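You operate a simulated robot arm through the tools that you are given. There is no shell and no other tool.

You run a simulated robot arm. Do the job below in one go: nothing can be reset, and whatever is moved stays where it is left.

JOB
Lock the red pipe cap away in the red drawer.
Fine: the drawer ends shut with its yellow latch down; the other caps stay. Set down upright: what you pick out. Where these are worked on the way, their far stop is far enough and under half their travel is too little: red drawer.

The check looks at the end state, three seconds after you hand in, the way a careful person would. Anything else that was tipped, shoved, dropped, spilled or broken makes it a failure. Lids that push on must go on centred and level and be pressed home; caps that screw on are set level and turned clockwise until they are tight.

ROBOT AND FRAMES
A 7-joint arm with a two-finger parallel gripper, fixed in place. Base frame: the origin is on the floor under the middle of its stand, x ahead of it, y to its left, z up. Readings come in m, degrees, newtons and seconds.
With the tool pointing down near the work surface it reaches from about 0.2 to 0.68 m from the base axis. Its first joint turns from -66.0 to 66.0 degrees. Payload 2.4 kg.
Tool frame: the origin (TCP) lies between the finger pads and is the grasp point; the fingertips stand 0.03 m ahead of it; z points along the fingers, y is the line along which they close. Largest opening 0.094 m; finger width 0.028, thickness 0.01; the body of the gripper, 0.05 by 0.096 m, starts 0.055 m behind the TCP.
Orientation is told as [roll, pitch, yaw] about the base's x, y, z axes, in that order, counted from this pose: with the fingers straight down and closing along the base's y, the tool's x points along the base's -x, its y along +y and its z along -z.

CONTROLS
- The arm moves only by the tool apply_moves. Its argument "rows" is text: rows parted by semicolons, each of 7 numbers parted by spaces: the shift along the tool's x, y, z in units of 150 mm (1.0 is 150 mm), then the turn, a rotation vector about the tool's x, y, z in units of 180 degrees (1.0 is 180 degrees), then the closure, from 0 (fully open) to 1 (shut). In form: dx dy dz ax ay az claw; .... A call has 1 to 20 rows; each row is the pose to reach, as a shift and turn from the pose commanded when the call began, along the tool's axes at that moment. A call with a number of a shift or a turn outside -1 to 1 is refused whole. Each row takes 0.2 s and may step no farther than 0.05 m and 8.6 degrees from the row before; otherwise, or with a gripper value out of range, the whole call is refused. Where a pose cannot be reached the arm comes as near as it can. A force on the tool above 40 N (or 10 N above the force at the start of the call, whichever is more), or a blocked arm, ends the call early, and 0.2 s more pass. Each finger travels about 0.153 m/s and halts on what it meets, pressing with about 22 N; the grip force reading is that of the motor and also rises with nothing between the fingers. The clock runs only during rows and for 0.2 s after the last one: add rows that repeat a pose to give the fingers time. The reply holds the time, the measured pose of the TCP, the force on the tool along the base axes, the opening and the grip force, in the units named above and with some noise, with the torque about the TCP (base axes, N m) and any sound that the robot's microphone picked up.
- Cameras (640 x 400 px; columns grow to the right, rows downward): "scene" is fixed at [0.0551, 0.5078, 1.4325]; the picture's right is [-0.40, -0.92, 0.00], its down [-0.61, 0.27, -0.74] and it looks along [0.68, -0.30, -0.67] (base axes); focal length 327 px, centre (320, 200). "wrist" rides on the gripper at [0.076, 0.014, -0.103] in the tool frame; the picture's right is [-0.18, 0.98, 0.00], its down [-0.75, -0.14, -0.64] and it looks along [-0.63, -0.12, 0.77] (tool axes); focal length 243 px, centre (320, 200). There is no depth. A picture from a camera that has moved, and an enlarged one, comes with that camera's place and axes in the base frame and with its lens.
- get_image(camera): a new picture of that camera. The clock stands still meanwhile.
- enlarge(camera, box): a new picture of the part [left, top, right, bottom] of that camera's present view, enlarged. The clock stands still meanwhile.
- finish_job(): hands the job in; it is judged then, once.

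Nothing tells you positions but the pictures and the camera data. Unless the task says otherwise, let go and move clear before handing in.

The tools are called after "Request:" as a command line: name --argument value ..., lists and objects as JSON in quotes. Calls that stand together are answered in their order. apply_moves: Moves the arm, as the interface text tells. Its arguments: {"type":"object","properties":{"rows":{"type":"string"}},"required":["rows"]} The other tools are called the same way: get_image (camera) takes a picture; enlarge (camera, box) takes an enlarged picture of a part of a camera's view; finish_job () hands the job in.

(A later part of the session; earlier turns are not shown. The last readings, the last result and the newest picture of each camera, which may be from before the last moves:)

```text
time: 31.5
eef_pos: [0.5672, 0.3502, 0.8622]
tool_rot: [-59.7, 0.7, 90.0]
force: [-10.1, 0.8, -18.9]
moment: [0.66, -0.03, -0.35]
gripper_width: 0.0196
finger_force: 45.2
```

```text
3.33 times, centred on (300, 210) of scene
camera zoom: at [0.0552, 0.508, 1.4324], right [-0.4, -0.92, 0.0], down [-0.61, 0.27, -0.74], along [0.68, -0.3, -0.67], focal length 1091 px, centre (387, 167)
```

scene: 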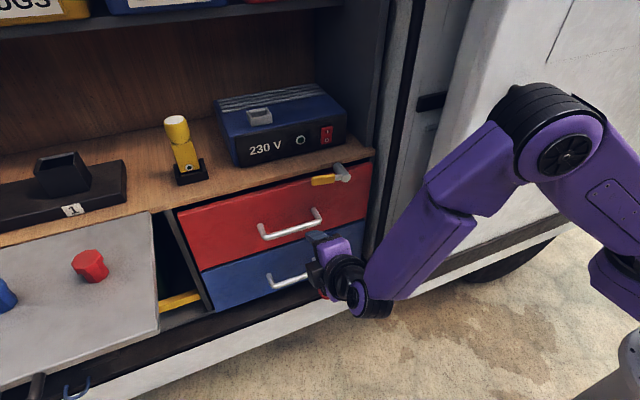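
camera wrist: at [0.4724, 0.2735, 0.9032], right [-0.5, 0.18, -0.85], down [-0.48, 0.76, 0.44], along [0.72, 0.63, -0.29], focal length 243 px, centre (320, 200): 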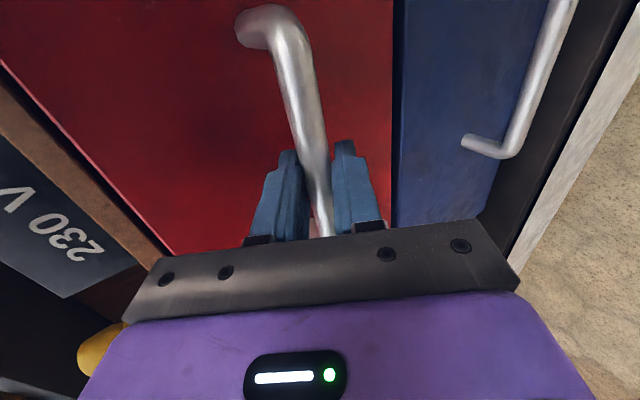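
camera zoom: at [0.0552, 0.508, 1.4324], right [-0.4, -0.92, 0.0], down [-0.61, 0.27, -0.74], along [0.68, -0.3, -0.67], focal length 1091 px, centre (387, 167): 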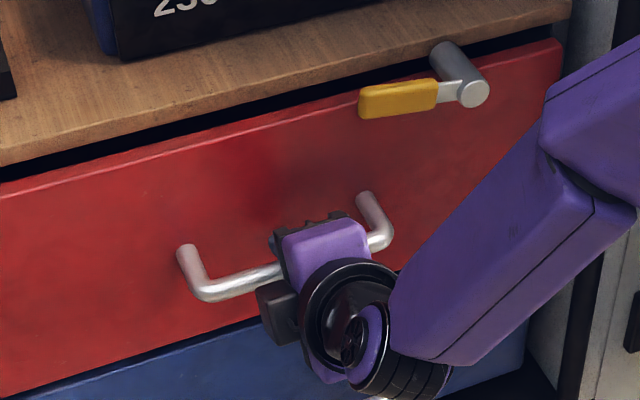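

The bar is gripped. I'll relieve the small side force and start pulling the drawer straight out (−x) in small steps, watching the force and the raised lever.

Request:
apply_moves --rows "0 0.025 0 0 0 0 1; 0 0.06 -0.058 0 0 0 1; 0 0.11 -0.144 0 0 0 1; 0 0.16 -0.231 0 0 0 1; 0 0.16 -0.231 0 0 0 1"

Request:
enlarge --camera "scene" --box '[160, 130, 400, 280]'

```text
time: 32.7
eef_pos: [0.5294, 0.3497, 0.8642]
tool_rot: [-60.3, 0.4, 90.0]
force: [0.1, 6.9, 6.5]
moment: [0.01, 0.0, -1.33]
gripper_width: 0.0156
finger_force: 45.4
```

```text
2.67 times, centred on (280, 205) of scene
camera zoom: at [0.055, 0.5079, 1.4325], right [-0.4, -0.92, 0.0], down [-0.61, 0.27, -0.75], along [0.68, -0.3, -0.67], focal length 872 px, centre (427, 187)
```

zoom: 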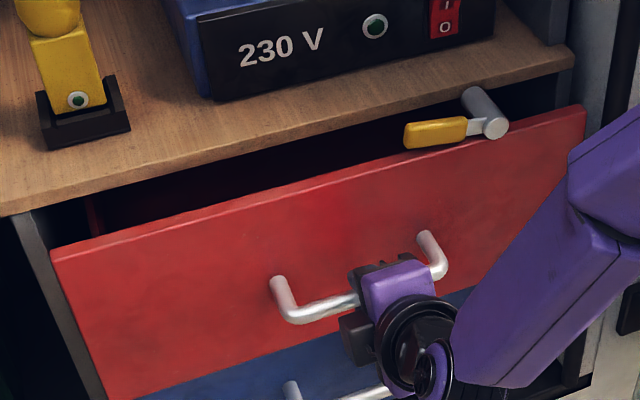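

The drawer is sliding out and passes under the raised lever. I'll keep pulling.

Request:
apply_moves --rows "0 0.1 -0.1732 0 0 0 1; 0 0.2 -0.3464 0 0 0 1; 0 0.3 -0.5196 0 0 0 1; 0 0.4 -0.6928 0 0 0 1; 0 0.4 -0.6928 0 0 0 1"

Request:
get_image --camera "scene"

```text
time: 33.9
eef_pos: [0.4047, 0.3504, 0.8651]
tool_rot: [-59.7, 0.3, 90.3]
force: [-2.0, 24.1, -10.7]
moment: [0.94, 0.13, -0.63]
gripper_width: 0.016
finger_force: 44.7
```

```text
taken
```

scene: 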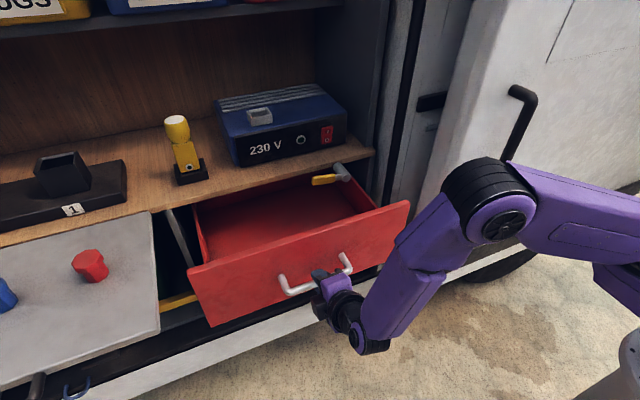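

The drawer is about 0.16 m out. I'll ease the sideways force and keep pulling until the far stop.

Request:
apply_moves --rows "-0.02 0 0 0 0 0 1; -0.025 0.067 -0.1155 0 0 0 1; -0.025 0.133 -0.231 0 0 0 1; -0.025 0.2 -0.3464 0 0 0 1; -0.025 0.2 -0.3464 0 0 0 1"

Request:
get_image --camera "scene"

```text
time: 35.1
eef_pos: [0.3471, 0.3501, 0.8645]
tool_rot: [-60.3, 0.5, 89.6]
force: [-1.0, -6.9, 21.1]
moment: [-0.05, -0.18, -0.94]
gripper_width: 0.0153
finger_force: 44.5
```

```text
taken
```

scene: 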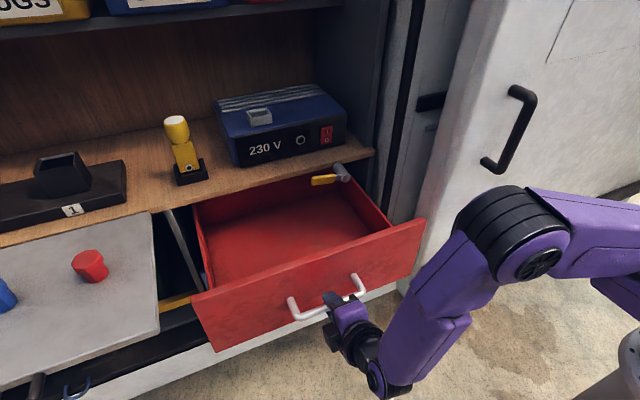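

About 0.22 m out, and the inside looks empty with a flat floor. I'll pull a little more to find the stop.

Request:
apply_moves --rows "0 -0.015 -0.01 0 0 0 1; 0 0.035 -0.0966 0 0 0 1; 0 0.085 -0.183 0 0 0 1; 0 0.118 -0.241 0 0 0 1; 0 0.118 -0.241 0 0 0 1"

Request:
get_image --camera "scene"

Request:
get_image --camera "wrist"

```text
time: 36.3
eef_pos: [0.3052, 0.3492, 0.8654]
tool_rot: [-60.1, 0.7, 89.6]
force: [-0.4, -26.8, -6.9]
moment: [1.13, -0.02, 0.25]
gripper_width: 0.0157
finger_force: 45.3
```

```text
taken
```

scene: 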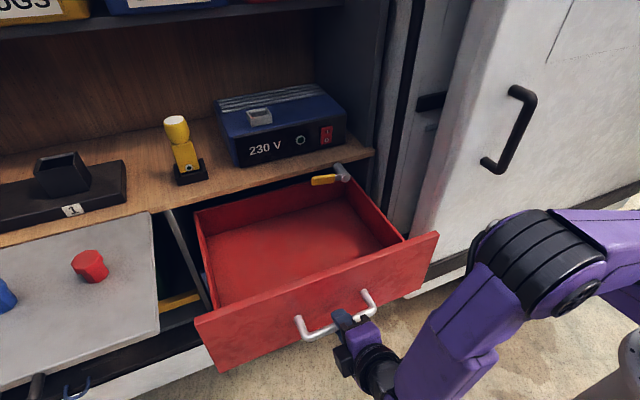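

```text
taken
camera wrist: at [0.2091, 0.2738, 0.905], right [-0.49, 0.18, -0.85], down [-0.48, 0.76, 0.43], along [0.73, 0.62, -0.29], focal length 243 px, centre (320, 200)
```

wrist: 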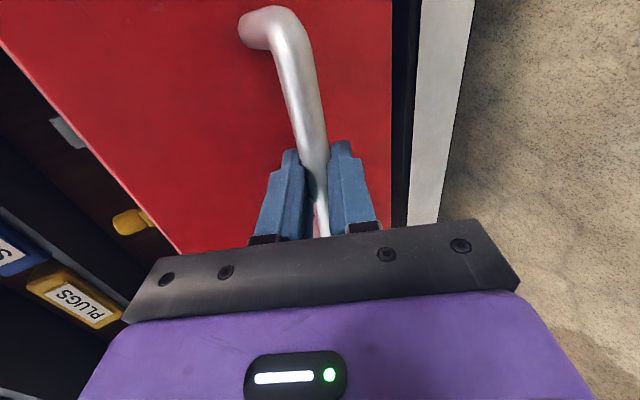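

The drawer is about 0.26 m out with its back wall coming into sight. I'll relieve the sideways force and try 2 cm more.

Request:
apply_moves --rows "0.02 0 0 0 0 0 1; 0.025 0.033 -0.058 0 0 0 1; 0.025 0.067 -0.1155 0 0 0 1; 0.025 0.067 -0.1155 0 0 0 1"

Request:
get_image --camera "scene"

```text
time: 37.2
eef_pos: [0.2909, 0.3497, 0.8666]
tool_rot: [-60.5, 0.2, 89.7]
force: [7.1, 2.5, -6.1]
moment: [0.26, 0.04, 0.45]
gripper_width: 0.0154
finger_force: 45.4
stopped in row 4: the force on the tool passed its limit at 42 N (the readings are from after the stop); the commanded pose is now the measured one
```

```text
taken
```

scene: 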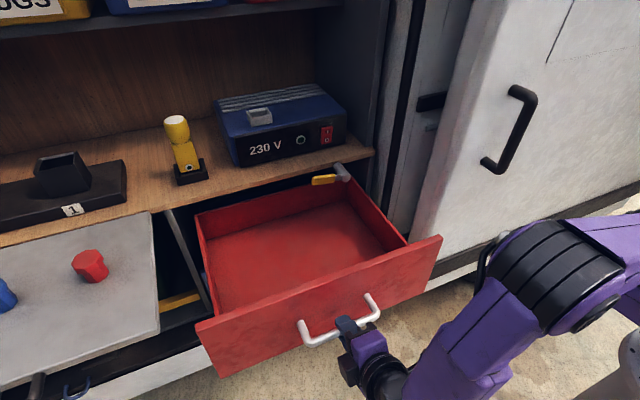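

The far stop is reached (travel about 0.275 m). I'll let go of the handle, back out along the tool axis and rise clear.

Request:
apply_moves --rows "0 0 0 0 0 0 0.7; 0 0 0 0 0 0 0.46; 0 0 0 0 0 0 0.46; 0 0 -0.15 0 0 0 0.46; 0 0 -0.33 0 0 0 0.46; 0 0 -0.33 0 0 0 0.46"

Request:
get_image --camera "wrist"

```text
time: 38.6
eef_pos: [0.2454, 0.3496, 0.8909]
tool_rot: [-60.7, 0.1, 89.8]
force: [-0.7, -0.2, 0.2]
moment: [-0.02, 0.02, 0.0]
gripper_width: 0.051
finger_force: 0.1
```

```text
taken
camera wrist: at [0.1481, 0.2732, 0.9298], right [-0.48, 0.18, -0.86], down [-0.49, 0.76, 0.44], along [0.73, 0.63, -0.28], focal length 243 px, centre (320, 200)
```

wrist: 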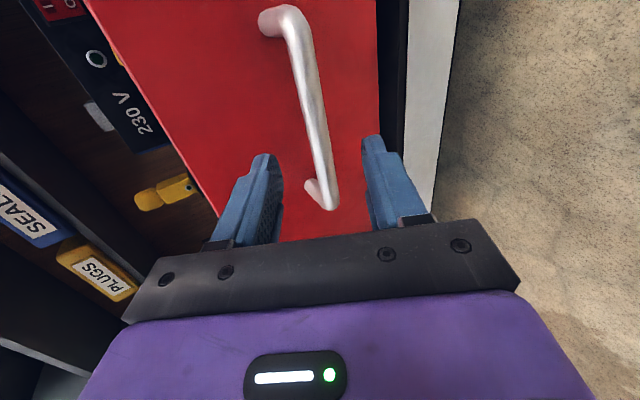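

Free of the handle. I'll rise about 0.27 m, then turn the quarter turn back so the camera is on top again.

Request:
apply_moves --rows "0 -0.218 -0.122 0 0 0 0.46; 0 -0.436 -0.2445 0 0 0 0.46; 0 -0.654 -0.367 0 0 0 0.46; 0 -0.872 -0.489 0 0 0 0.46; 0 -0.872 -0.489 0 0 0 0.46"

Request:
apply_moves --rows "0 -0.174 -0.098 0 0 -0.0455 0.3; 0 -0.349 -0.196 0 0 -0.0909 0.1; 0 -0.523 -0.293 0 0 -0.1364 0; 0 -0.697 -0.391 0 0 -0.1818 0; 0 -0.697 -0.391 0 0 -0.2273 0; 0 -0.697 -0.391 0 0 -0.2727 0; 0 -0.697 -0.391 0 0 -0.3182 0; 0 -0.697 -0.391 0 0 -0.3636 0; 0 -0.697 -0.391 0 0 -0.4091 0; 0 -0.697 -0.391 0 0 -0.4545 0; 0 -0.697 -0.391 0 0 -0.5 0; 0 -0.697 -0.391 0 0 -0.5 0"

Request:
get_image --camera "wrist"

Request:
get_image --camera "scene"

```text
time: 39.8
eef_pos: [0.2447, 0.3498, 1.0402]
tool_rot: [-60.6, 0.3, 89.7]
force: [0.4, 0.7, -0.2]
moment: [-0.01, -0.02, -0.01]
gripper_width: 0.0509
finger_force: 0.0
```

```text
time: 42.4
eef_pos: [0.2477, 0.3511, 1.1602]
tool_rot: [0.7, 60.7, -179.7]
force: [-0.2, 0.4, 0.6]
moment: [-0.03, -0.03, 0.04]
gripper_width: 0.0939
finger_force: 0.0
```

```text
taken
camera wrist: at [0.1955, 0.337, 1.2783], right [-0.09, -0.98, -0.15], down [-0.93, 0.14, -0.34], along [0.36, 0.11, -0.93], focal length 243 px, centre (320, 200)
```

wrist: 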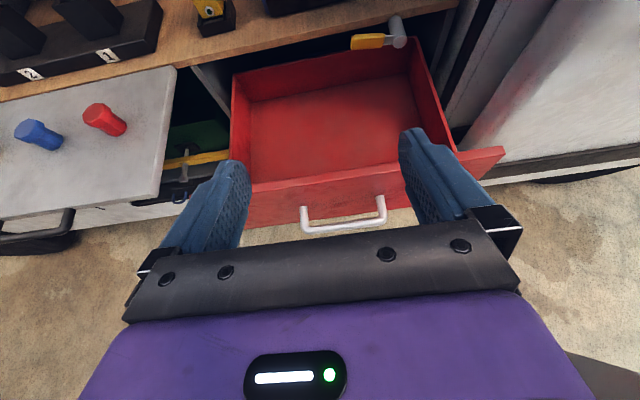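

```text
taken
```

scene: 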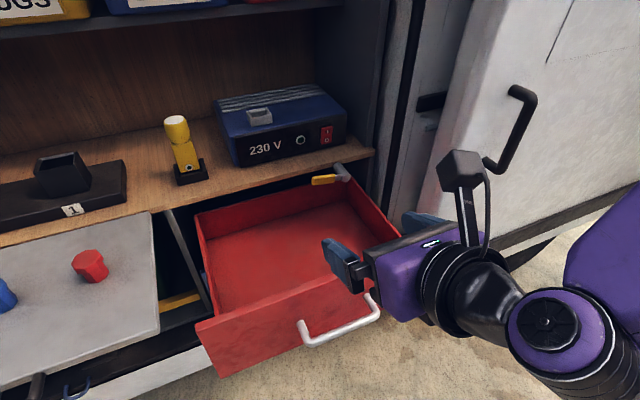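

The drawer is fully open and empty. I'll enlarge both views to measure its floor, rim and the place for the cap.

Request:
enlarge --camera "scene" --box '[180, 150, 450, 380]'

Request:
enlarge --camera "wrist" --box '[60, 10, 520, 250]'

```text
1.74 times, centred on (315, 265) of scene
camera zoom: at [0.0551, 0.5078, 1.4325], right [-0.4, -0.92, 0.0], down [-0.61, 0.27, -0.74], along [0.68, -0.3, -0.67], focal length 569 px, centre (329, 87)
```

zoom: 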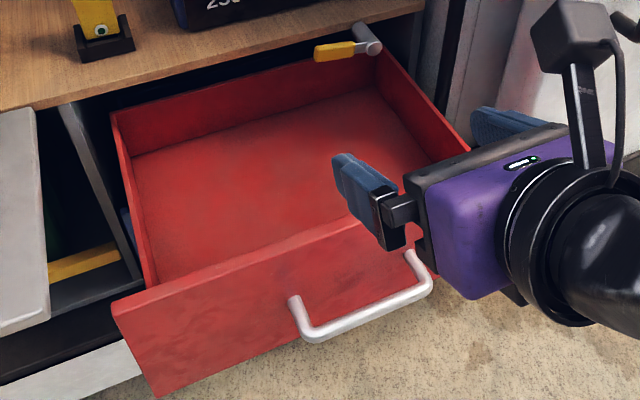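

```text
1.39 times, centred on (290, 130) of wrist
camera zoom: at [0.1955, 0.337, 1.2783], right [-0.09, -0.98, -0.15], down [-0.93, 0.14, -0.34], along [0.36, 0.11, -0.93], focal length 338 px, centre (362, 297)
```

zoom: 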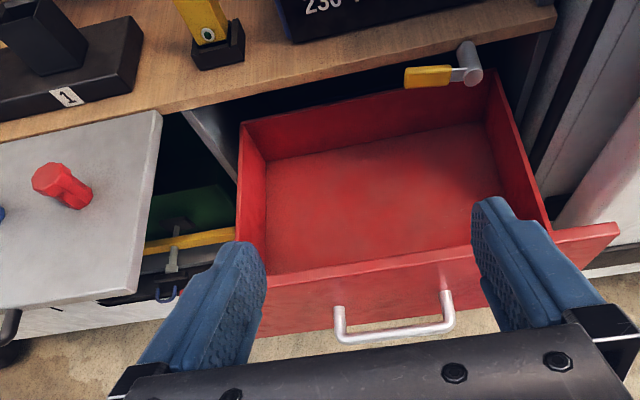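

Drawer floor is at z≈0.80, inner walls about y 0.15–0.55, low side walls (z≈0.885) and a taller front panel (top z≈0.965, x≈0.35). I'll swing the open gripper back towards the flap, staying high.

Request:
apply_moves --rows "0.046 -0.074 0.067 0.0361 0 -0.0202 0; 0.093 -0.148 0.135 0.0721 0 -0.0404 0; 0.139 -0.222 0.202 0.1082 0 -0.0607 0; 0.185 -0.296 0.27 0.1443 0 -0.0809 0; 0.232 -0.37 0.337 0.1803 0 -0.1011 0; 0.278 -0.445 0.405 0.2164 0 -0.1213 0; 0.324 -0.519 0.472 0.2525 0 -0.1416 0; 0.371 -0.593 0.54 0.2885 0 -0.1618 0; 0.417 -0.667 0.607 0.3246 0 -0.182 0; 0.417 -0.667 0.607 0.3246 0 -0.182 0"

Request:
get_image --camera "wrist"

```text
time: 44.6
eef_pos: [0.3555, 0.4483, 1.1716]
tool_rot: [-0.5, 60.6, -115.3]
force: [-0.3, 0.3, -0.3]
moment: [0.03, 0.02, 0.01]
gripper_width: 0.0942
finger_force: 0.1
```

```text
taken
camera wrist: at [0.3481, 0.394, 1.2894], right [0.85, -0.5, -0.16], down [-0.52, -0.78, -0.34], along [0.04, 0.38, -0.93], focal length 243 px, centre (320, 200)
```

wrist: 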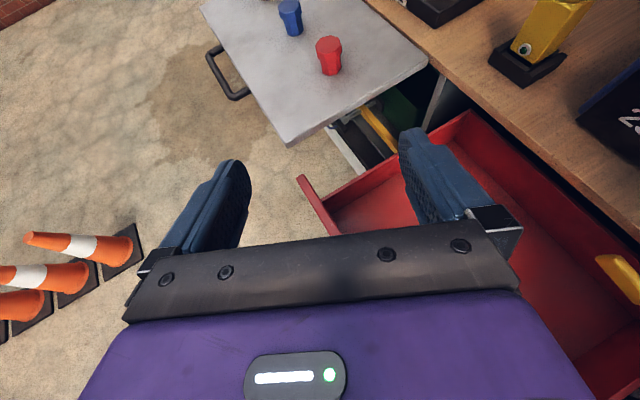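

The caps are in view from above. I'll enlarge the red one for orientation and exact position.

Request:
enlarge --camera "wrist" --box '[260, 0, 400, 90]'

```text
4.44 times, centred on (330, 45) of wrist
camera zoom: at [0.3481, 0.394, 1.2894], right [0.85, -0.5, -0.16], down [-0.52, -0.78, -0.34], along [0.04, 0.38, -0.93], focal length 1078 px, centre (276, 889)
```

zoom: 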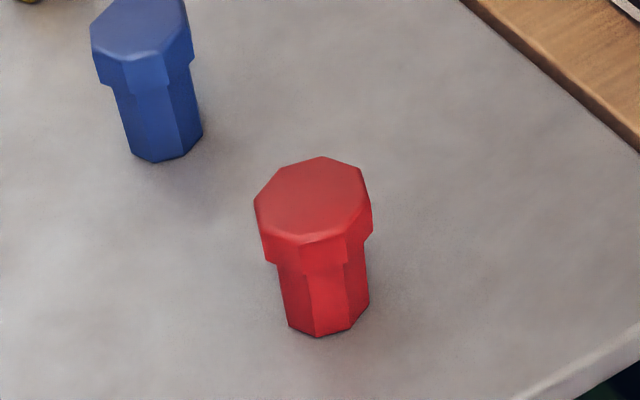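

The red cap's front flat is nearly parallel to the gripper's closing line, so the present heading suits. I'll advance along the tool axis towards a pre-grasp point above and short of the cap.

Request:
apply_moves --rows "0.02 0.0135 0.235 0 -0.008 0 0.15; 0.04 0.027 0.47 0 -0.016 0 0.15; 0.06 0.04 0.705 0 -0.024 0 0.15; 0.079 0.054 0.94 0 -0.031 0 0.15; 0.079 0.054 0.94 0 -0.031 0 0.15"

Request:
get_image --camera "wrist"

Request:
get_image --camera "scene"

```text
time: 45.8
eef_pos: [0.4168, 0.5652, 1.1082]
tool_rot: [-0.1, 54.9, -113.4]
force: [0.0, 0.0, -0.4]
moment: [0.02, -0.01, 0.0]
gripper_width: 0.0802
finger_force: 0.1
```

```text
taken
camera wrist: at [0.4136, 0.5217, 1.2304], right [0.86, -0.49, -0.15], down [-0.51, -0.82, -0.25], along [-0.01, 0.29, -0.96], focal length 243 px, centre (320, 200)
```

wrist: 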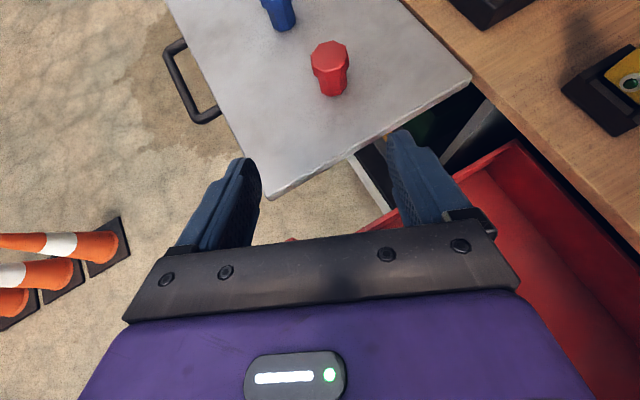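

```text
taken
```

scene: 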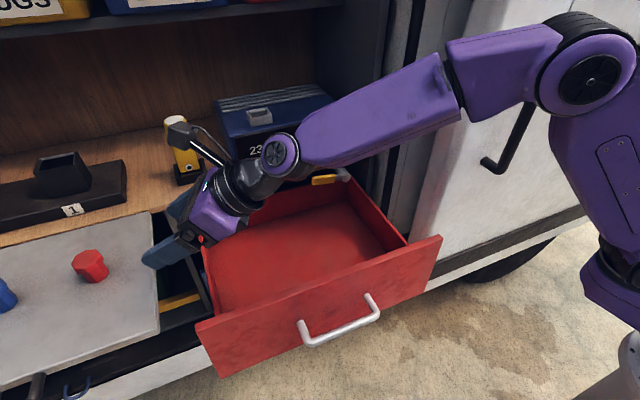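

Good, the cap is straight ahead. I'll enlarge again for a closer fix.

Request:
enlarge --camera "wrist" --box '[260, 20, 400, 120]'

```text
4.00 times, centred on (330, 70) of wrist
camera zoom: at [0.4136, 0.5217, 1.2304], right [0.86, -0.49, -0.15], down [-0.51, -0.82, -0.25], along [-0.01, 0.29, -0.96], focal length 970 px, centre (280, 720)
```

zoom: 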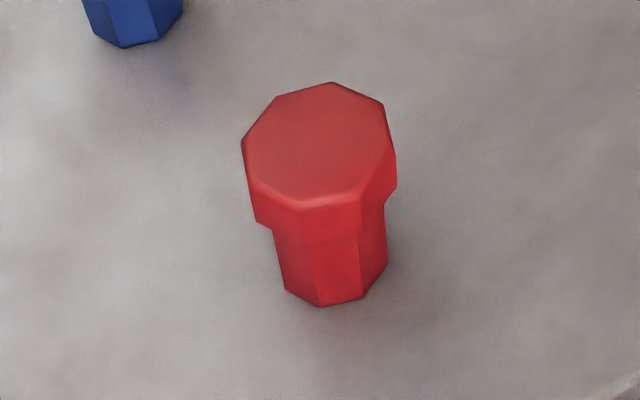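

Cap axis at about (0.500, 0.720), top z≈1.015, and its flats line up with the fingers. I'll align laterally and close in to about 9 cm short.

Request:
apply_moves --rows "0.045 0.033 0.244 0 0 0 0.15; 0.09 0.066 0.489 0 0 0 0.15; 0.136 0.099 0.733 0 0 0 0.15; 0.136 0.099 0.733 0 0 0 0.15"

Request:
get_image --camera "wrist"

Request:
enlarge --camera "scene" --box '[0, 180, 240, 330]'

```text
time: 46.8
eef_pos: [0.4688, 0.652, 1.0634]
tool_rot: [-0.2, 55.0, -113.4]
force: [-0.3, -0.2, -0.8]
moment: [-0.01, 0.0, 0.03]
gripper_width: 0.08
finger_force: 0.1
```

```text
taken
camera wrist: at [0.4664, 0.6097, 1.185], right [0.86, -0.49, -0.15], down [-0.51, -0.82, -0.25], along [-0.01, 0.29, -0.96], focal length 243 px, centre (320, 200)
```

wrist: 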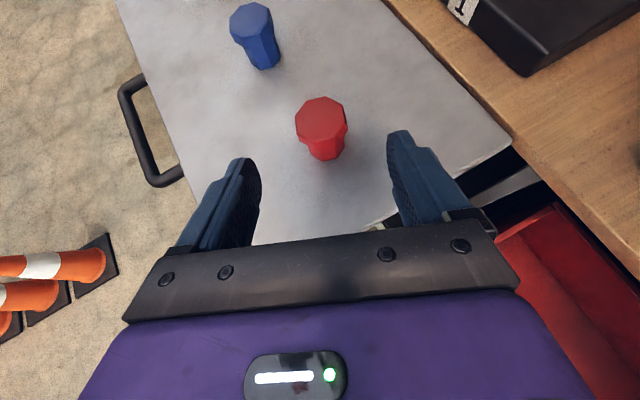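

```text
2.67 times, centred on (120, 255) of scene
camera zoom: at [0.0551, 0.5078, 1.4325], right [-0.4, -0.92, 0.0], down [-0.61, 0.27, -0.74], along [0.68, -0.3, -0.67], focal length 872 px, centre (853, 53)
```

zoom: 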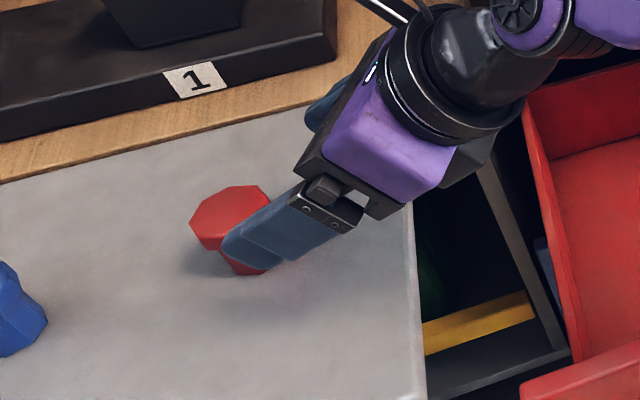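

The cap is centred in front of the fingers at about (0.498, 0.718). I'll move in slowly so the fingers straddle the head.

Request:
apply_moves --rows "-0.005 0.001 0.115 0 0 0 0.15; -0.01 0.002 0.23 0 0 0 0.15; -0.015 0.003 0.345 0 0 0 0.15; -0.02 0.004 0.46 0 0 0 0.15; -0.026 0.005 0.571 0 0 0 0.15; -0.026 0.005 0.571 0 0 0 0.15"

Request:
get_image --camera "wrist"

Request:
enlarge --camera "scene" --box '[0, 180, 240, 330]'

```text
time: 48.2
eef_pos: [0.491, 0.6977, 1.0119]
tool_rot: [-0.1, 55.0, -113.4]
force: [0.5, -0.7, 0.4]
moment: [0.0, -0.02, -0.01]
gripper_width: 0.0798
finger_force: 0.1
out of reach, approached as far as the arm can: row 4, 5, 6
```

```text
taken
camera wrist: at [0.4888, 0.6548, 1.1345], right [0.86, -0.49, -0.15], down [-0.51, -0.82, -0.25], along [0.0, 0.29, -0.96], focal length 243 px, centre (320, 200)
```

wrist: 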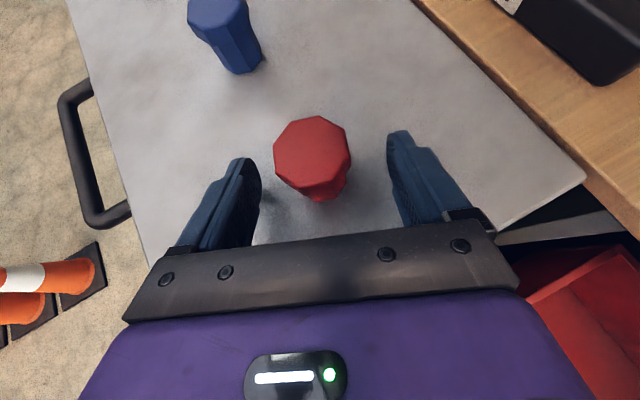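

```text
2.67 times, centred on (120, 255) of scene
camera zoom: at [0.0551, 0.5078, 1.4325], right [-0.4, -0.92, 0.0], down [-0.61, 0.27, -0.74], along [0.68, -0.3, -0.67], focal length 872 px, centre (853, 53)
```

zoom: 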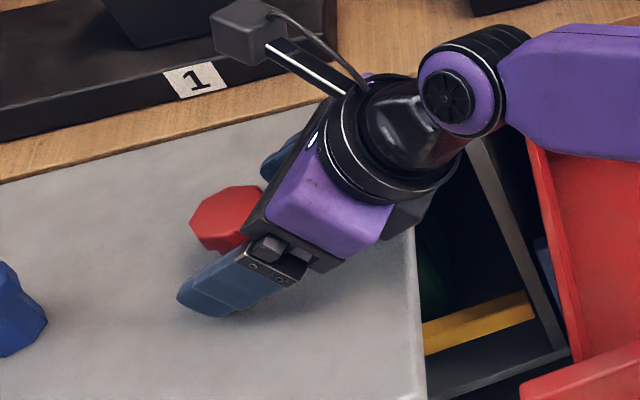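

The arm ran out of reach at this tilt about 1.7 cm short. Flattening the tool a little more should extend it, so I'll tilt 7° further.

Request:
apply_moves --rows "0 0 0 0 0.013 0 0.15; 0 0 0 0 0.026 0 0.15; 0 0 0 0 0.039 0 0.15; 0 0 0 0 0.039 0 0.15"

Request:
get_image --camera "wrist"

```text
time: 49.2
eef_pos: [0.491, 0.698, 1.0123]
tool_rot: [-0.1, 61.8, -113.5]
force: [-0.2, -0.6, 0.3]
moment: [0.03, 0.0, 0.0]
gripper_width: 0.08
finger_force: 0.2
```

```text
taken
camera wrist: at [0.4827, 0.6416, 1.1292], right [0.87, -0.47, -0.16], down [-0.49, -0.79, -0.36], along [0.04, 0.4, -0.92], focal length 243 px, centre (320, 200)
```

wrist: 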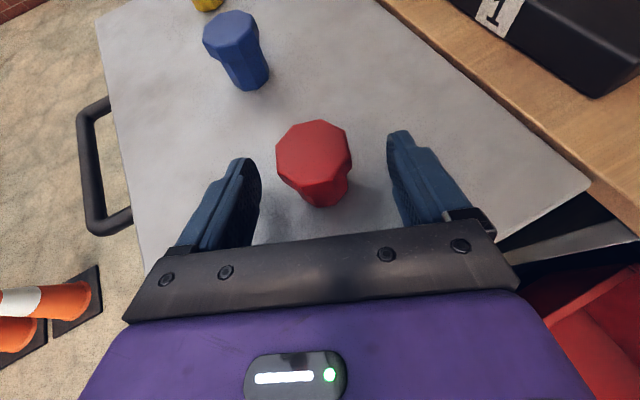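

Centred laterally, with the cap 2 cm ahead. I'll move in the remaining distance and then close gently.

Request:
apply_moves --rows "0.011 0 0.034 0 0 0 0.15; 0.022 0 0.069 0 0 0 0.15; 0.033 0 0.103 0 0 0 0.15; 0.033 0 0.103 0 0 0 0.15"

Request:
get_image --camera "wrist"

```text
time: 50.2
eef_pos: [0.4966, 0.7084, 1.0092]
tool_rot: [-0.1, 62.0, -113.3]
force: [0.7, 0.7, 0.5]
moment: [-0.03, 0.01, -0.01]
gripper_width: 0.0799
finger_force: 0.1
out of reach, approached as far as the arm can: row 3, 4
```

```text
taken
camera wrist: at [0.4882, 0.6521, 1.1258], right [0.87, -0.47, -0.16], down [-0.49, -0.79, -0.36], along [0.04, 0.4, -0.92], focal length 243 px, centre (320, 200)
```

wrist: 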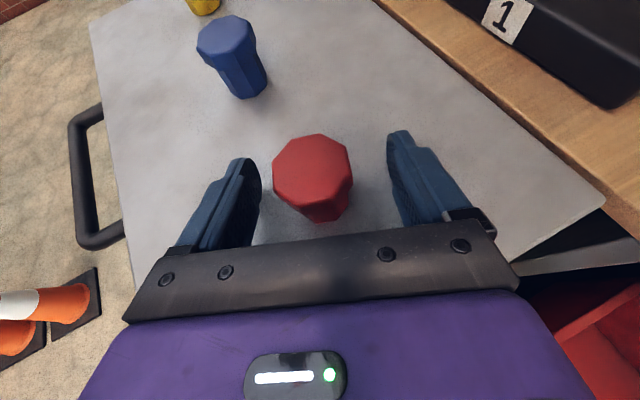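

The fingers now reach past the cap's centre on both sides. I'll close on the head gradually.

Request:
apply_moves --rows "0 0 0 0 0 0 0.3; 0 0 0 0 0 0 0.42; 0 0 0 0 0 0 0.5; 0 0 0 0 0 0 0.54; 0 0 0 0 0 0 0.58; 0 0 0 0 0 0 0.7; 0 0 0 0 0 0 1; 0 0 0 0 0 0 1"

Request:
get_image --camera "wrist"

Request:
enlarge --camera "scene" --box '[0, 180, 240, 330]'

```text
time: 52.0
eef_pos: [0.4963, 0.7085, 1.0101]
tool_rot: [-0.2, 61.9, -113.4]
force: [0.2, -0.3, -0.9]
moment: [-0.02, -0.04, -0.01]
gripper_width: 0.0433
finger_force: 22.0
```

```text
taken
camera wrist: at [0.4882, 0.6521, 1.1258], right [0.87, -0.47, -0.16], down [-0.49, -0.79, -0.36], along [0.04, 0.4, -0.92], focal length 243 px, centre (320, 200)
```

wrist: 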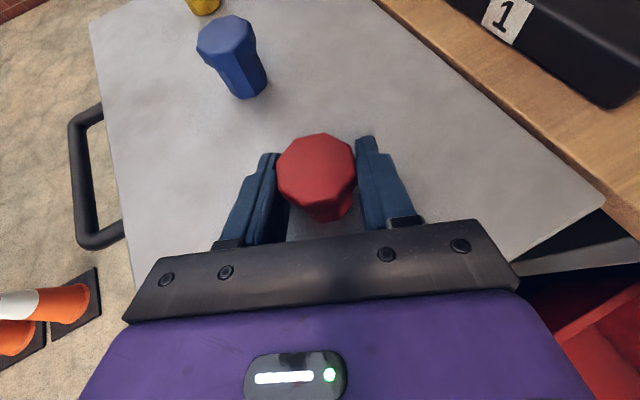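

```text
2.67 times, centred on (120, 255) of scene
camera zoom: at [0.0551, 0.5078, 1.4325], right [-0.4, -0.92, 0.0], down [-0.61, 0.27, -0.74], along [0.68, -0.3, -0.67], focal length 872 px, centre (853, 53)
```

zoom: 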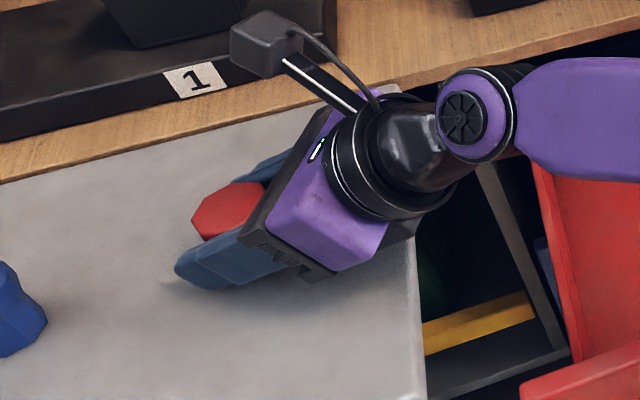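

The head is held (43 mm, 22 N). I'll lift it up and slightly back a little and check that it comes along.

Request:
apply_moves --rows "0.029 0 -0.052 0 0 0 1; 0.057 0 -0.105 0 0 0 1; 0.086 0 -0.157 0 0 0 1; 0.114 0 -0.21 0 0 0 1; 0.114 0 -0.21 0 0 0 1"

Request:
get_image --camera "wrist"

Request:
enlarge --camera "scene" --box '[0, 180, 240, 330]'

```text
time: 53.2
eef_pos: [0.4879, 0.6905, 1.0406]
tool_rot: [0.0, 61.9, -113.4]
force: [0.5, 0.0, -0.1]
moment: [-0.02, 0.0, -0.01]
gripper_width: 0.0434
finger_force: 21.9
```

```text
taken
camera wrist: at [0.4799, 0.6345, 1.1558], right [0.87, -0.47, -0.16], down [-0.49, -0.79, -0.36], along [0.04, 0.4, -0.92], focal length 243 px, centre (320, 200)
```

wrist: 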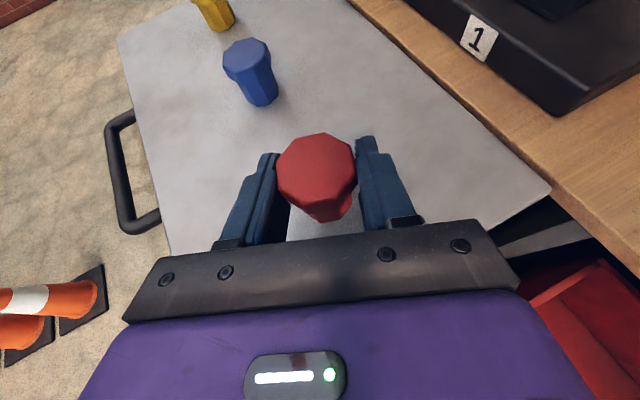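

```text
2.67 times, centred on (120, 255) of scene
camera zoom: at [0.0551, 0.5078, 1.4325], right [-0.4, -0.92, 0.0], down [-0.61, 0.27, -0.74], along [0.68, -0.3, -0.67], focal length 872 px, centre (853, 53)
```

zoom: 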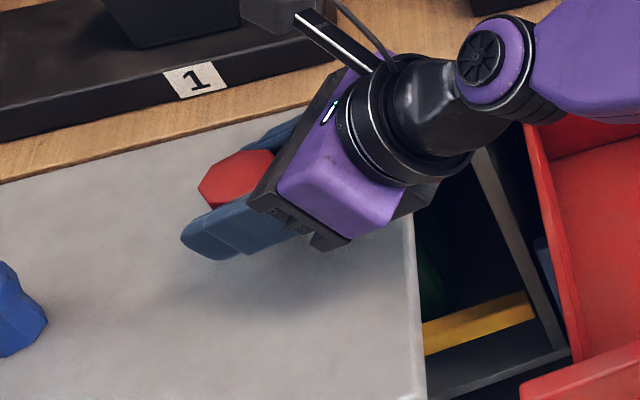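

The cap is held firmly and upright. I'll carry it away from the flap and over the open drawer, turning the heading to +y so the wrist stays clear of the drawer's front panel.

Request:
apply_moves --rows "-0.062 0.063 -0.163 0.0191 0 -0.0102 1; -0.124 0.126 -0.325 0.0382 0 -0.0205 1; -0.186 0.189 -0.488 0.0573 0 -0.0307 1; -0.248 0.251 -0.651 0.0764 0 -0.0409 1; -0.31 0.314 -0.813 0.0955 0 -0.0512 1; -0.372 0.377 -0.976 0.1146 0 -0.0614 1; -0.372 0.377 -0.976 0.1146 0 -0.0614 1"

Request:
get_image --camera "wrist"

Request:
get_image --camera "scene"

```text
time: 54.8
eef_pos: [0.4774, 0.5254, 1.0581]
tool_rot: [0.0, 61.9, -89.8]
force: [-0.4, -0.2, 0.0]
moment: [-0.02, -0.01, 0.02]
gripper_width: 0.0429
finger_force: 22.2
```

```text
taken
camera wrist: at [0.4921, 0.4708, 1.1747], right [0.98, -0.08, -0.16], down [-0.14, -0.92, -0.36], along [-0.12, 0.38, -0.92], focal length 243 px, centre (320, 200)
```

wrist: 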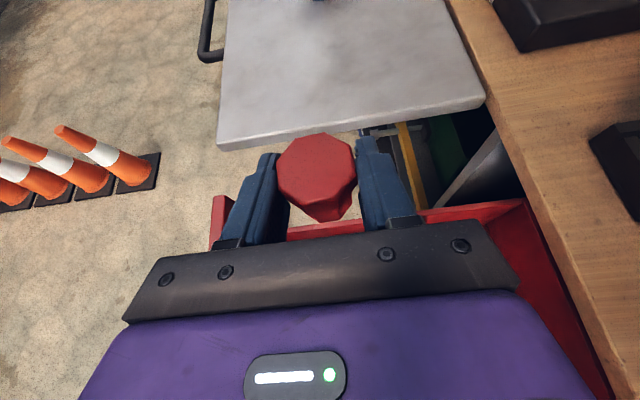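

```text
taken
```

scene: 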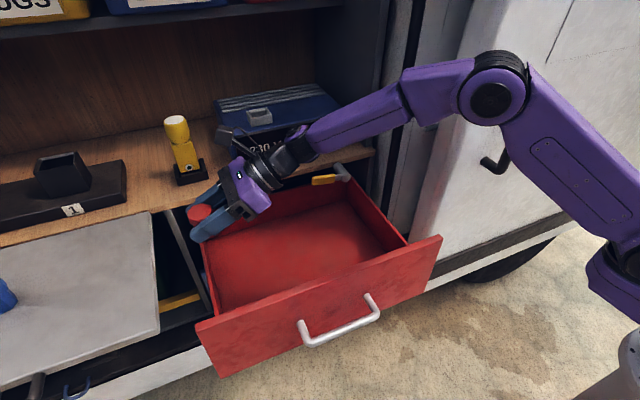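

The cap is over the drawer's left end. I'll shift further inside and then start lowering.

Request:
apply_moves --rows "-0.132 0.005 -0.115 0 0 0 1; -0.263 0.011 -0.229 0 0 0 1; -0.395 0.016 -0.344 0 0 0 1; -0.395 0.016 -0.344 0 0 0 1"

Request:
get_image --camera "wrist"

Request:
get_image --camera "scene"

```text
time: 55.8
eef_pos: [0.4814, 0.4522, 1.0307]
tool_rot: [0.0, 62.0, -89.9]
force: [-0.4, -0.3, -1.0]
moment: [-0.04, 0.01, -0.01]
gripper_width: 0.0431
finger_force: 22.1
```

```text
taken
camera wrist: at [0.4967, 0.3973, 1.1471], right [0.98, -0.09, -0.16], down [-0.14, -0.92, -0.36], along [-0.12, 0.38, -0.92], focal length 243 px, centre (320, 200)
```

wrist: 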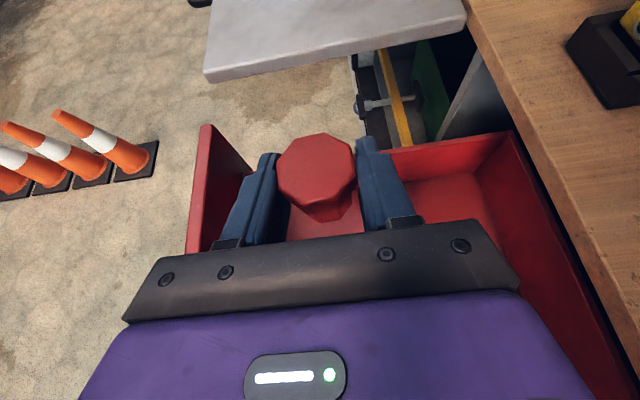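

```text
taken
```

scene: 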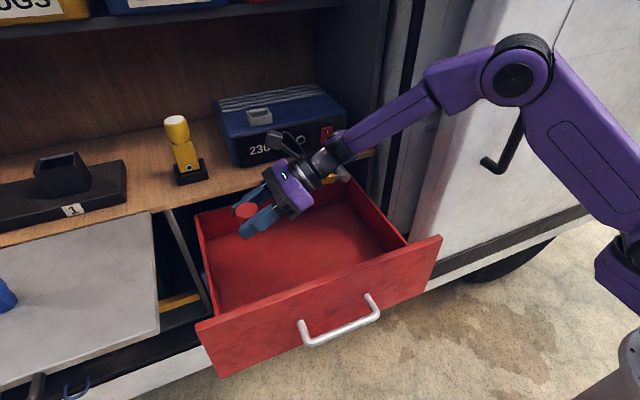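

Good clearance to the front panel and the left wall. I'll lower by 13 cm and check.

Request:
apply_moves --rows "-0.191 0 0.102 0 0 0 1; -0.383 0 0.2035 0 0 0 1; -0.574 0 0.305 0 0 0 1; -0.765 0 0.407 0 0 0 1; -0.765 0 0.407 0 0 0 1"

Request:
get_image --camera "wrist"

Request:
enlarge --camera "scene" --box '[180, 110, 450, 310]'

```text
time: 57.0
eef_pos: [0.4801, 0.4535, 0.9013]
tool_rot: [0.0, 62.0, -89.9]
force: [0.0, 0.4, -0.2]
moment: [0.01, 0.03, 0.01]
gripper_width: 0.0432
finger_force: 22.3
```

```text
taken
camera wrist: at [0.4942, 0.3984, 1.0166], right [0.98, -0.09, -0.16], down [-0.14, -0.92, -0.36], along [-0.12, 0.38, -0.92], focal length 243 px, centre (320, 200)
```

wrist: 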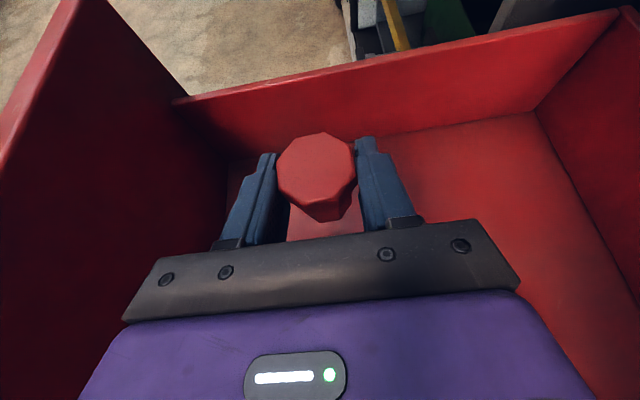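

```text
2.00 times, centred on (315, 210) of scene
camera zoom: at [0.0551, 0.5078, 1.4325], right [-0.4, -0.92, 0.0], down [-0.61, 0.27, -0.74], along [0.68, -0.3, -0.67], focal length 654 px, centre (330, 180)
```

zoom: 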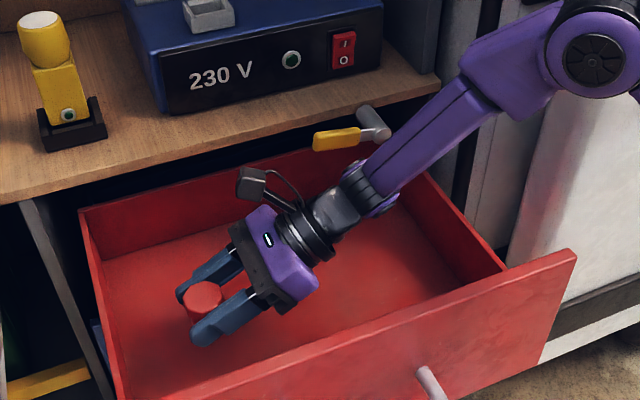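

The cap hangs just above the drawer floor (z≈0.798). I'll lower to about 1.5 cm above and then creep down while watching the force.

Request:
apply_moves --rows "-0.1 0 0.053 0 0 0 1; -0.2 0 0.106 0 0 0 1; -0.294 0 0.157 0 0 0 1; -0.294 0 0.157 0 0 0 1"

Request:
apply_moves --rows "-0.018 0 0.0095 0 0 0 1; -0.035 0 0.0188 0 0 0 1; -0.035 0 0.0188 0 0 0 1"

Request:
apply_moves --rows "-0.012 0 0.0063 0 0 0 1; -0.024 0 0.0125 0 0 0 1; -0.024 0 0.0125 0 0 0 1"

```text
time: 58.0
eef_pos: [0.48, 0.4522, 0.8513]
tool_rot: [0.1, 61.8, -89.9]
force: [-0.1, 0.7, 0.5]
moment: [0.02, -0.01, 0.04]
gripper_width: 0.0431
finger_force: 22.4
```

```text
time: 58.8
eef_pos: [0.4802, 0.4513, 0.8454]
tool_rot: [0.0, 61.9, -90.1]
force: [-0.2, 0.2, -0.8]
moment: [0.01, 0.0, 0.05]
gripper_width: 0.043
finger_force: 22.1
```

```text
time: 59.6
eef_pos: [0.4787, 0.4512, 0.8412]
tool_rot: [0.0, 61.9, -89.9]
force: [-0.8, 0.1, -0.3]
moment: [0.01, 0.01, 0.04]
gripper_width: 0.0429
finger_force: 21.4
```

No contact yet at TCP z≈0.841, as expected. I'll look from both cameras and keep creeping down in 3 mm steps.

Request:
apply_moves --rows "-0.009 0 0.0047 0 0 0 1; -0.0177 0 0.0094 0 0 0 1; -0.0177 0 0.0094 0 0 0 1"

Request:
enlarge --camera "scene" --box '[200, 180, 360, 300]'

Request:
get_image --camera "wrist"

```text
time: 60.4
eef_pos: [0.4814, 0.4521, 0.8378]
tool_rot: [0.0, 61.9, -89.9]
force: [0.7, -0.6, -1.0]
moment: [0.02, -0.03, 0.0]
gripper_width: 0.0433
finger_force: 21.7
```

```text
3.33 times, centred on (280, 240) of scene
camera zoom: at [0.0551, 0.5078, 1.4325], right [-0.4, -0.92, 0.0], down [-0.61, 0.27, -0.74], along [0.68, -0.3, -0.67], focal length 1091 px, centre (453, 67)
```

zoom: 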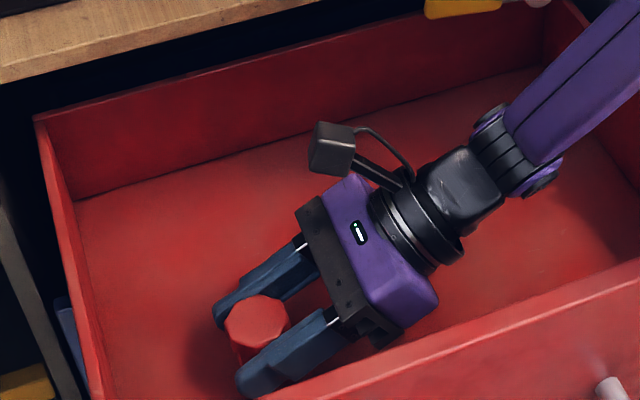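

```text
taken
camera wrist: at [0.4955, 0.3968, 0.9547], right [0.98, -0.09, -0.16], down [-0.14, -0.92, -0.36], along [-0.12, 0.38, -0.92], focal length 243 px, centre (320, 200)
```

wrist: 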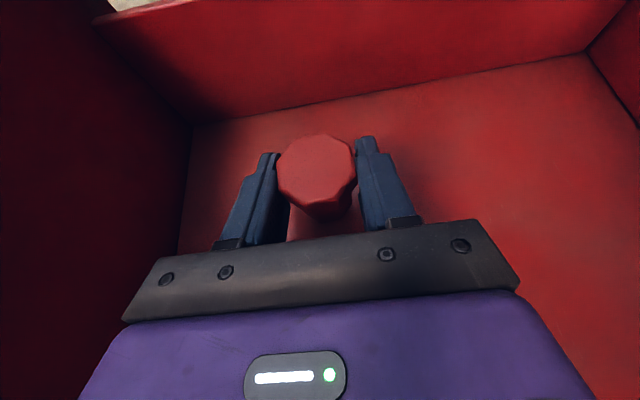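

Still hovering. Continuing down in 3 mm steps.

Request:
apply_moves --rows "-0.009 0 0.0047 0 0 0 1; -0.0177 0 0.0094 0 0 0 1; -0.0177 0 0.0094 0 0 0 1"

Request:
apply_moves --rows "-0.006 0 0.003 0 0 0 1; -0.012 0 0.0063 0 0 0 1; -0.012 0 0.0063 0 0 0 1"

```text
time: 61.2
eef_pos: [0.4815, 0.453, 0.8356]
tool_rot: [0.0, 62.0, -89.8]
force: [-1.1, -0.9, -0.2]
moment: [0.0, 0.01, -0.01]
gripper_width: 0.0429
finger_force: 21.9
```

```text
time: 62.0
eef_pos: [0.4824, 0.4525, 0.8346]
tool_rot: [0.1, 61.9, -89.9]
force: [-0.1, 0.1, -0.1]
moment: [0.0, -0.02, -0.02]
gripper_width: 0.0432
finger_force: 21.6
```

Request:
apply_moves --rows "-0.006 0 0.003 0 0 0 1; -0.012 0 0.0063 0 0 0 1; -0.012 0 0.0063 0 0 0 1"

Request:
apply_moves --rows "-0.006 0 0.003 0 0 0 1; -0.012 0 0.0063 0 0 0 1; -0.012 0 0.0063 0 0 0 1"

Request:
enlarge --camera "scene" --box '[220, 230, 320, 300]'

```text
time: 62.8
eef_pos: [0.4811, 0.4511, 0.832]
tool_rot: [-0.1, 61.9, -89.9]
force: [-1.2, -0.7, -0.3]
moment: [0.03, 0.0, -0.02]
gripper_width: 0.0431
finger_force: 21.8
```

```text
time: 63.6
eef_pos: [0.4812, 0.4514, 0.8295]
tool_rot: [0.0, 61.9, -89.9]
force: [0.4, 1.0, 0.0]
moment: [0.04, 0.03, 0.01]
gripper_width: 0.0433
finger_force: 22.1
```

```text
5.71 times, centred on (270, 265) of scene
camera zoom: at [0.0551, 0.5078, 1.4325], right [-0.4, -0.92, 0.0], down [-0.61, 0.27, -0.74], along [0.68, -0.3, -0.67], focal length 1870 px, centre (606, -171)
```

zoom: 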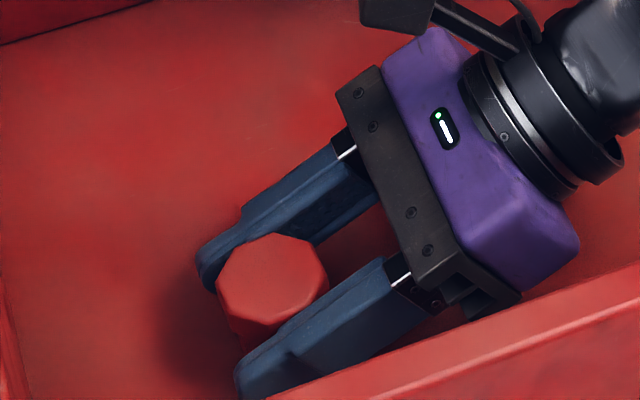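

Request:
apply_moves --rows "-0.006 0 0.003 0 0 0 1; -0.012 0 0.0063 0 0 0 1; -0.012 0 0.0063 0 0 0 1"

Request:
apply_moves --rows "-0.006 0 0.003 0 0 0 1; -0.012 0 0.0063 0 0 0 1; -0.012 0 0.0063 0 0 0 1"

```text
time: 64.4
eef_pos: [0.4801, 0.4512, 0.8272]
tool_rot: [0.0, 62.0, -90.0]
force: [-0.8, 0.2, -0.7]
moment: [-0.01, 0.02, -0.03]
gripper_width: 0.0432
finger_force: 21.8
```

```text
time: 65.2
eef_pos: [0.4802, 0.4512, 0.8242]
tool_rot: [0.0, 61.8, -89.9]
force: [0.8, 0.2, 0.0]
moment: [0.01, 0.0, 0.03]
gripper_width: 0.043
finger_force: 21.8
```

Request:
get_image --camera "wrist"

Request:
enlarge --camera "scene" --box '[220, 240, 300, 300]'

Request:
enlarge --camera "wrist" --box '[220, 100, 420, 230]'

```text
taken
camera wrist: at [0.4954, 0.3957, 0.9405], right [0.98, -0.09, -0.16], down [-0.14, -0.92, -0.36], along [-0.12, 0.38, -0.92], focal length 243 px, centre (320, 200)
```

wrist: 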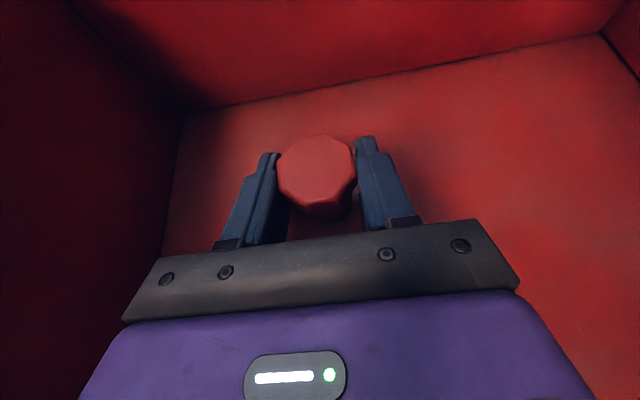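

```text
6.67 times, centred on (260, 270) of scene
camera zoom: at [0.0551, 0.5078, 1.4325], right [-0.4, -0.92, 0.0], down [-0.61, 0.27, -0.74], along [0.68, -0.3, -0.67], focal length 2181 px, centre (720, -267)
```

zoom: 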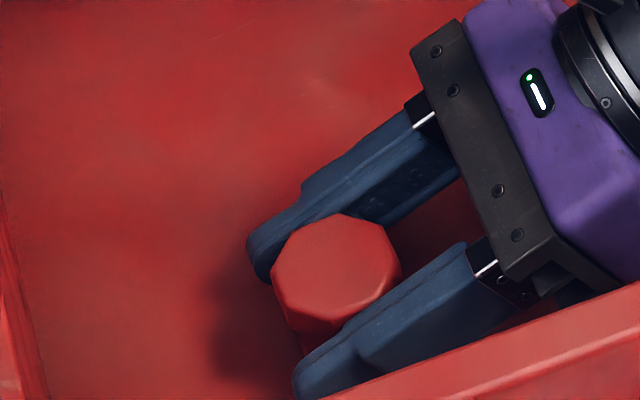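

```text
3.08 times, centred on (320, 165) of wrist
camera zoom: at [0.4954, 0.3957, 0.9405], right [0.98, -0.09, -0.16], down [-0.14, -0.92, -0.36], along [-0.12, 0.38, -0.92], focal length 746 px, centre (320, 308)
```

zoom: 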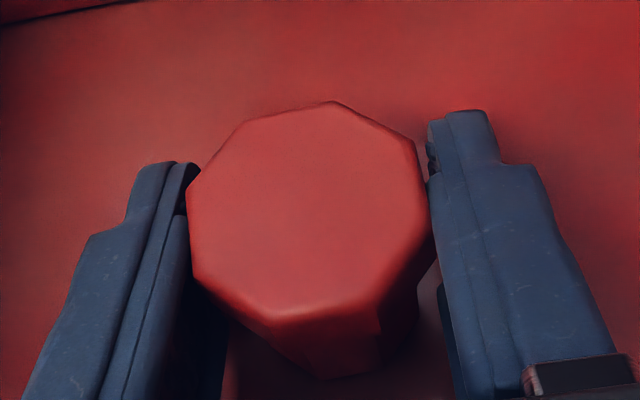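

The cap must be within a few millimetres of the floor. I'll keep creeping.

Request:
apply_moves --rows "-0.006 0 0.003 0 0 0 1; -0.012 0 0.0063 0 0 0 1; -0.012 0 0.0063 0 0 0 1"

Request:
apply_moves --rows "-0.006 0 0.003 0 0 0 1; -0.012 0 0.0063 0 0 0 1; -0.012 0 0.0063 0 0 0 1"

```text
time: 66.0
eef_pos: [0.4815, 0.4515, 0.824]
tool_rot: [0.1, 62.0, -89.8]
force: [-1.2, -0.2, 2.0]
moment: [-0.01, -0.04, 0.01]
gripper_width: 0.0431
finger_force: 21.7
```

```text
time: 66.8
eef_pos: [0.4829, 0.4518, 0.8242]
tool_rot: [0.3, 62.2, -89.7]
force: [-0.7, -2.7, 19.2]
moment: [0.0, -0.05, 0.0]
gripper_width: 0.043
finger_force: 21.7
```

Contact: the upward force rose to 19 N with the cap on the floor. I'll ease back about 2 mm and then open slowly.

Request:
apply_moves --rows "0.005 0 -0.0027 0 0 0 1; 0.01 0 -0.0053 0 0 0 1; 0.01 0 -0.0053 0 0 0 1"

```text
time: 67.6
eef_pos: [0.4814, 0.4507, 0.8241]
tool_rot: [0.1, 62.0, -89.7]
force: [1.8, 5.1, 15.9]
moment: [0.24, -0.04, -0.03]
gripper_width: 0.0432
finger_force: 22.1
```

Request:
apply_moves --rows "0.005 0 -0.0027 0 0 0 1; 0.009 0 -0.0048 0 0 0 1; 0.009 0 -0.0048 0 0 0 1"

```text
time: 68.4
eef_pos: [0.482, 0.4507, 0.8228]
tool_rot: [-0.1, 61.8, -90.1]
force: [-0.8, 1.5, 9.7]
moment: [0.13, 0.03, 0.03]
gripper_width: 0.0431
finger_force: 21.4
```

Request:
apply_moves --rows "0.003 0 -0.0016 0 0 0 1; 0.006 0 -0.0032 0 0 0 1; 0.006 0 -0.0032 0 0 0 1"

Request:
get_image --camera "wrist"

```text
time: 69.2
eef_pos: [0.483, 0.4509, 0.825]
tool_rot: [-0.1, 61.8, -90.1]
force: [0.6, 0.1, -0.9]
moment: [0.0, -0.01, -0.01]
gripper_width: 0.0432
finger_force: 22.3
```

```text
taken
camera wrist: at [0.4972, 0.3959, 0.941], right [0.98, -0.09, -0.16], down [-0.14, -0.92, -0.36], along [-0.12, 0.38, -0.92], focal length 243 px, centre (320, 200)
```

wrist: 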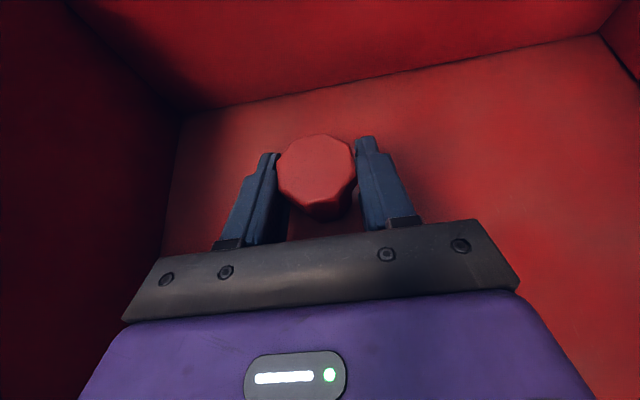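

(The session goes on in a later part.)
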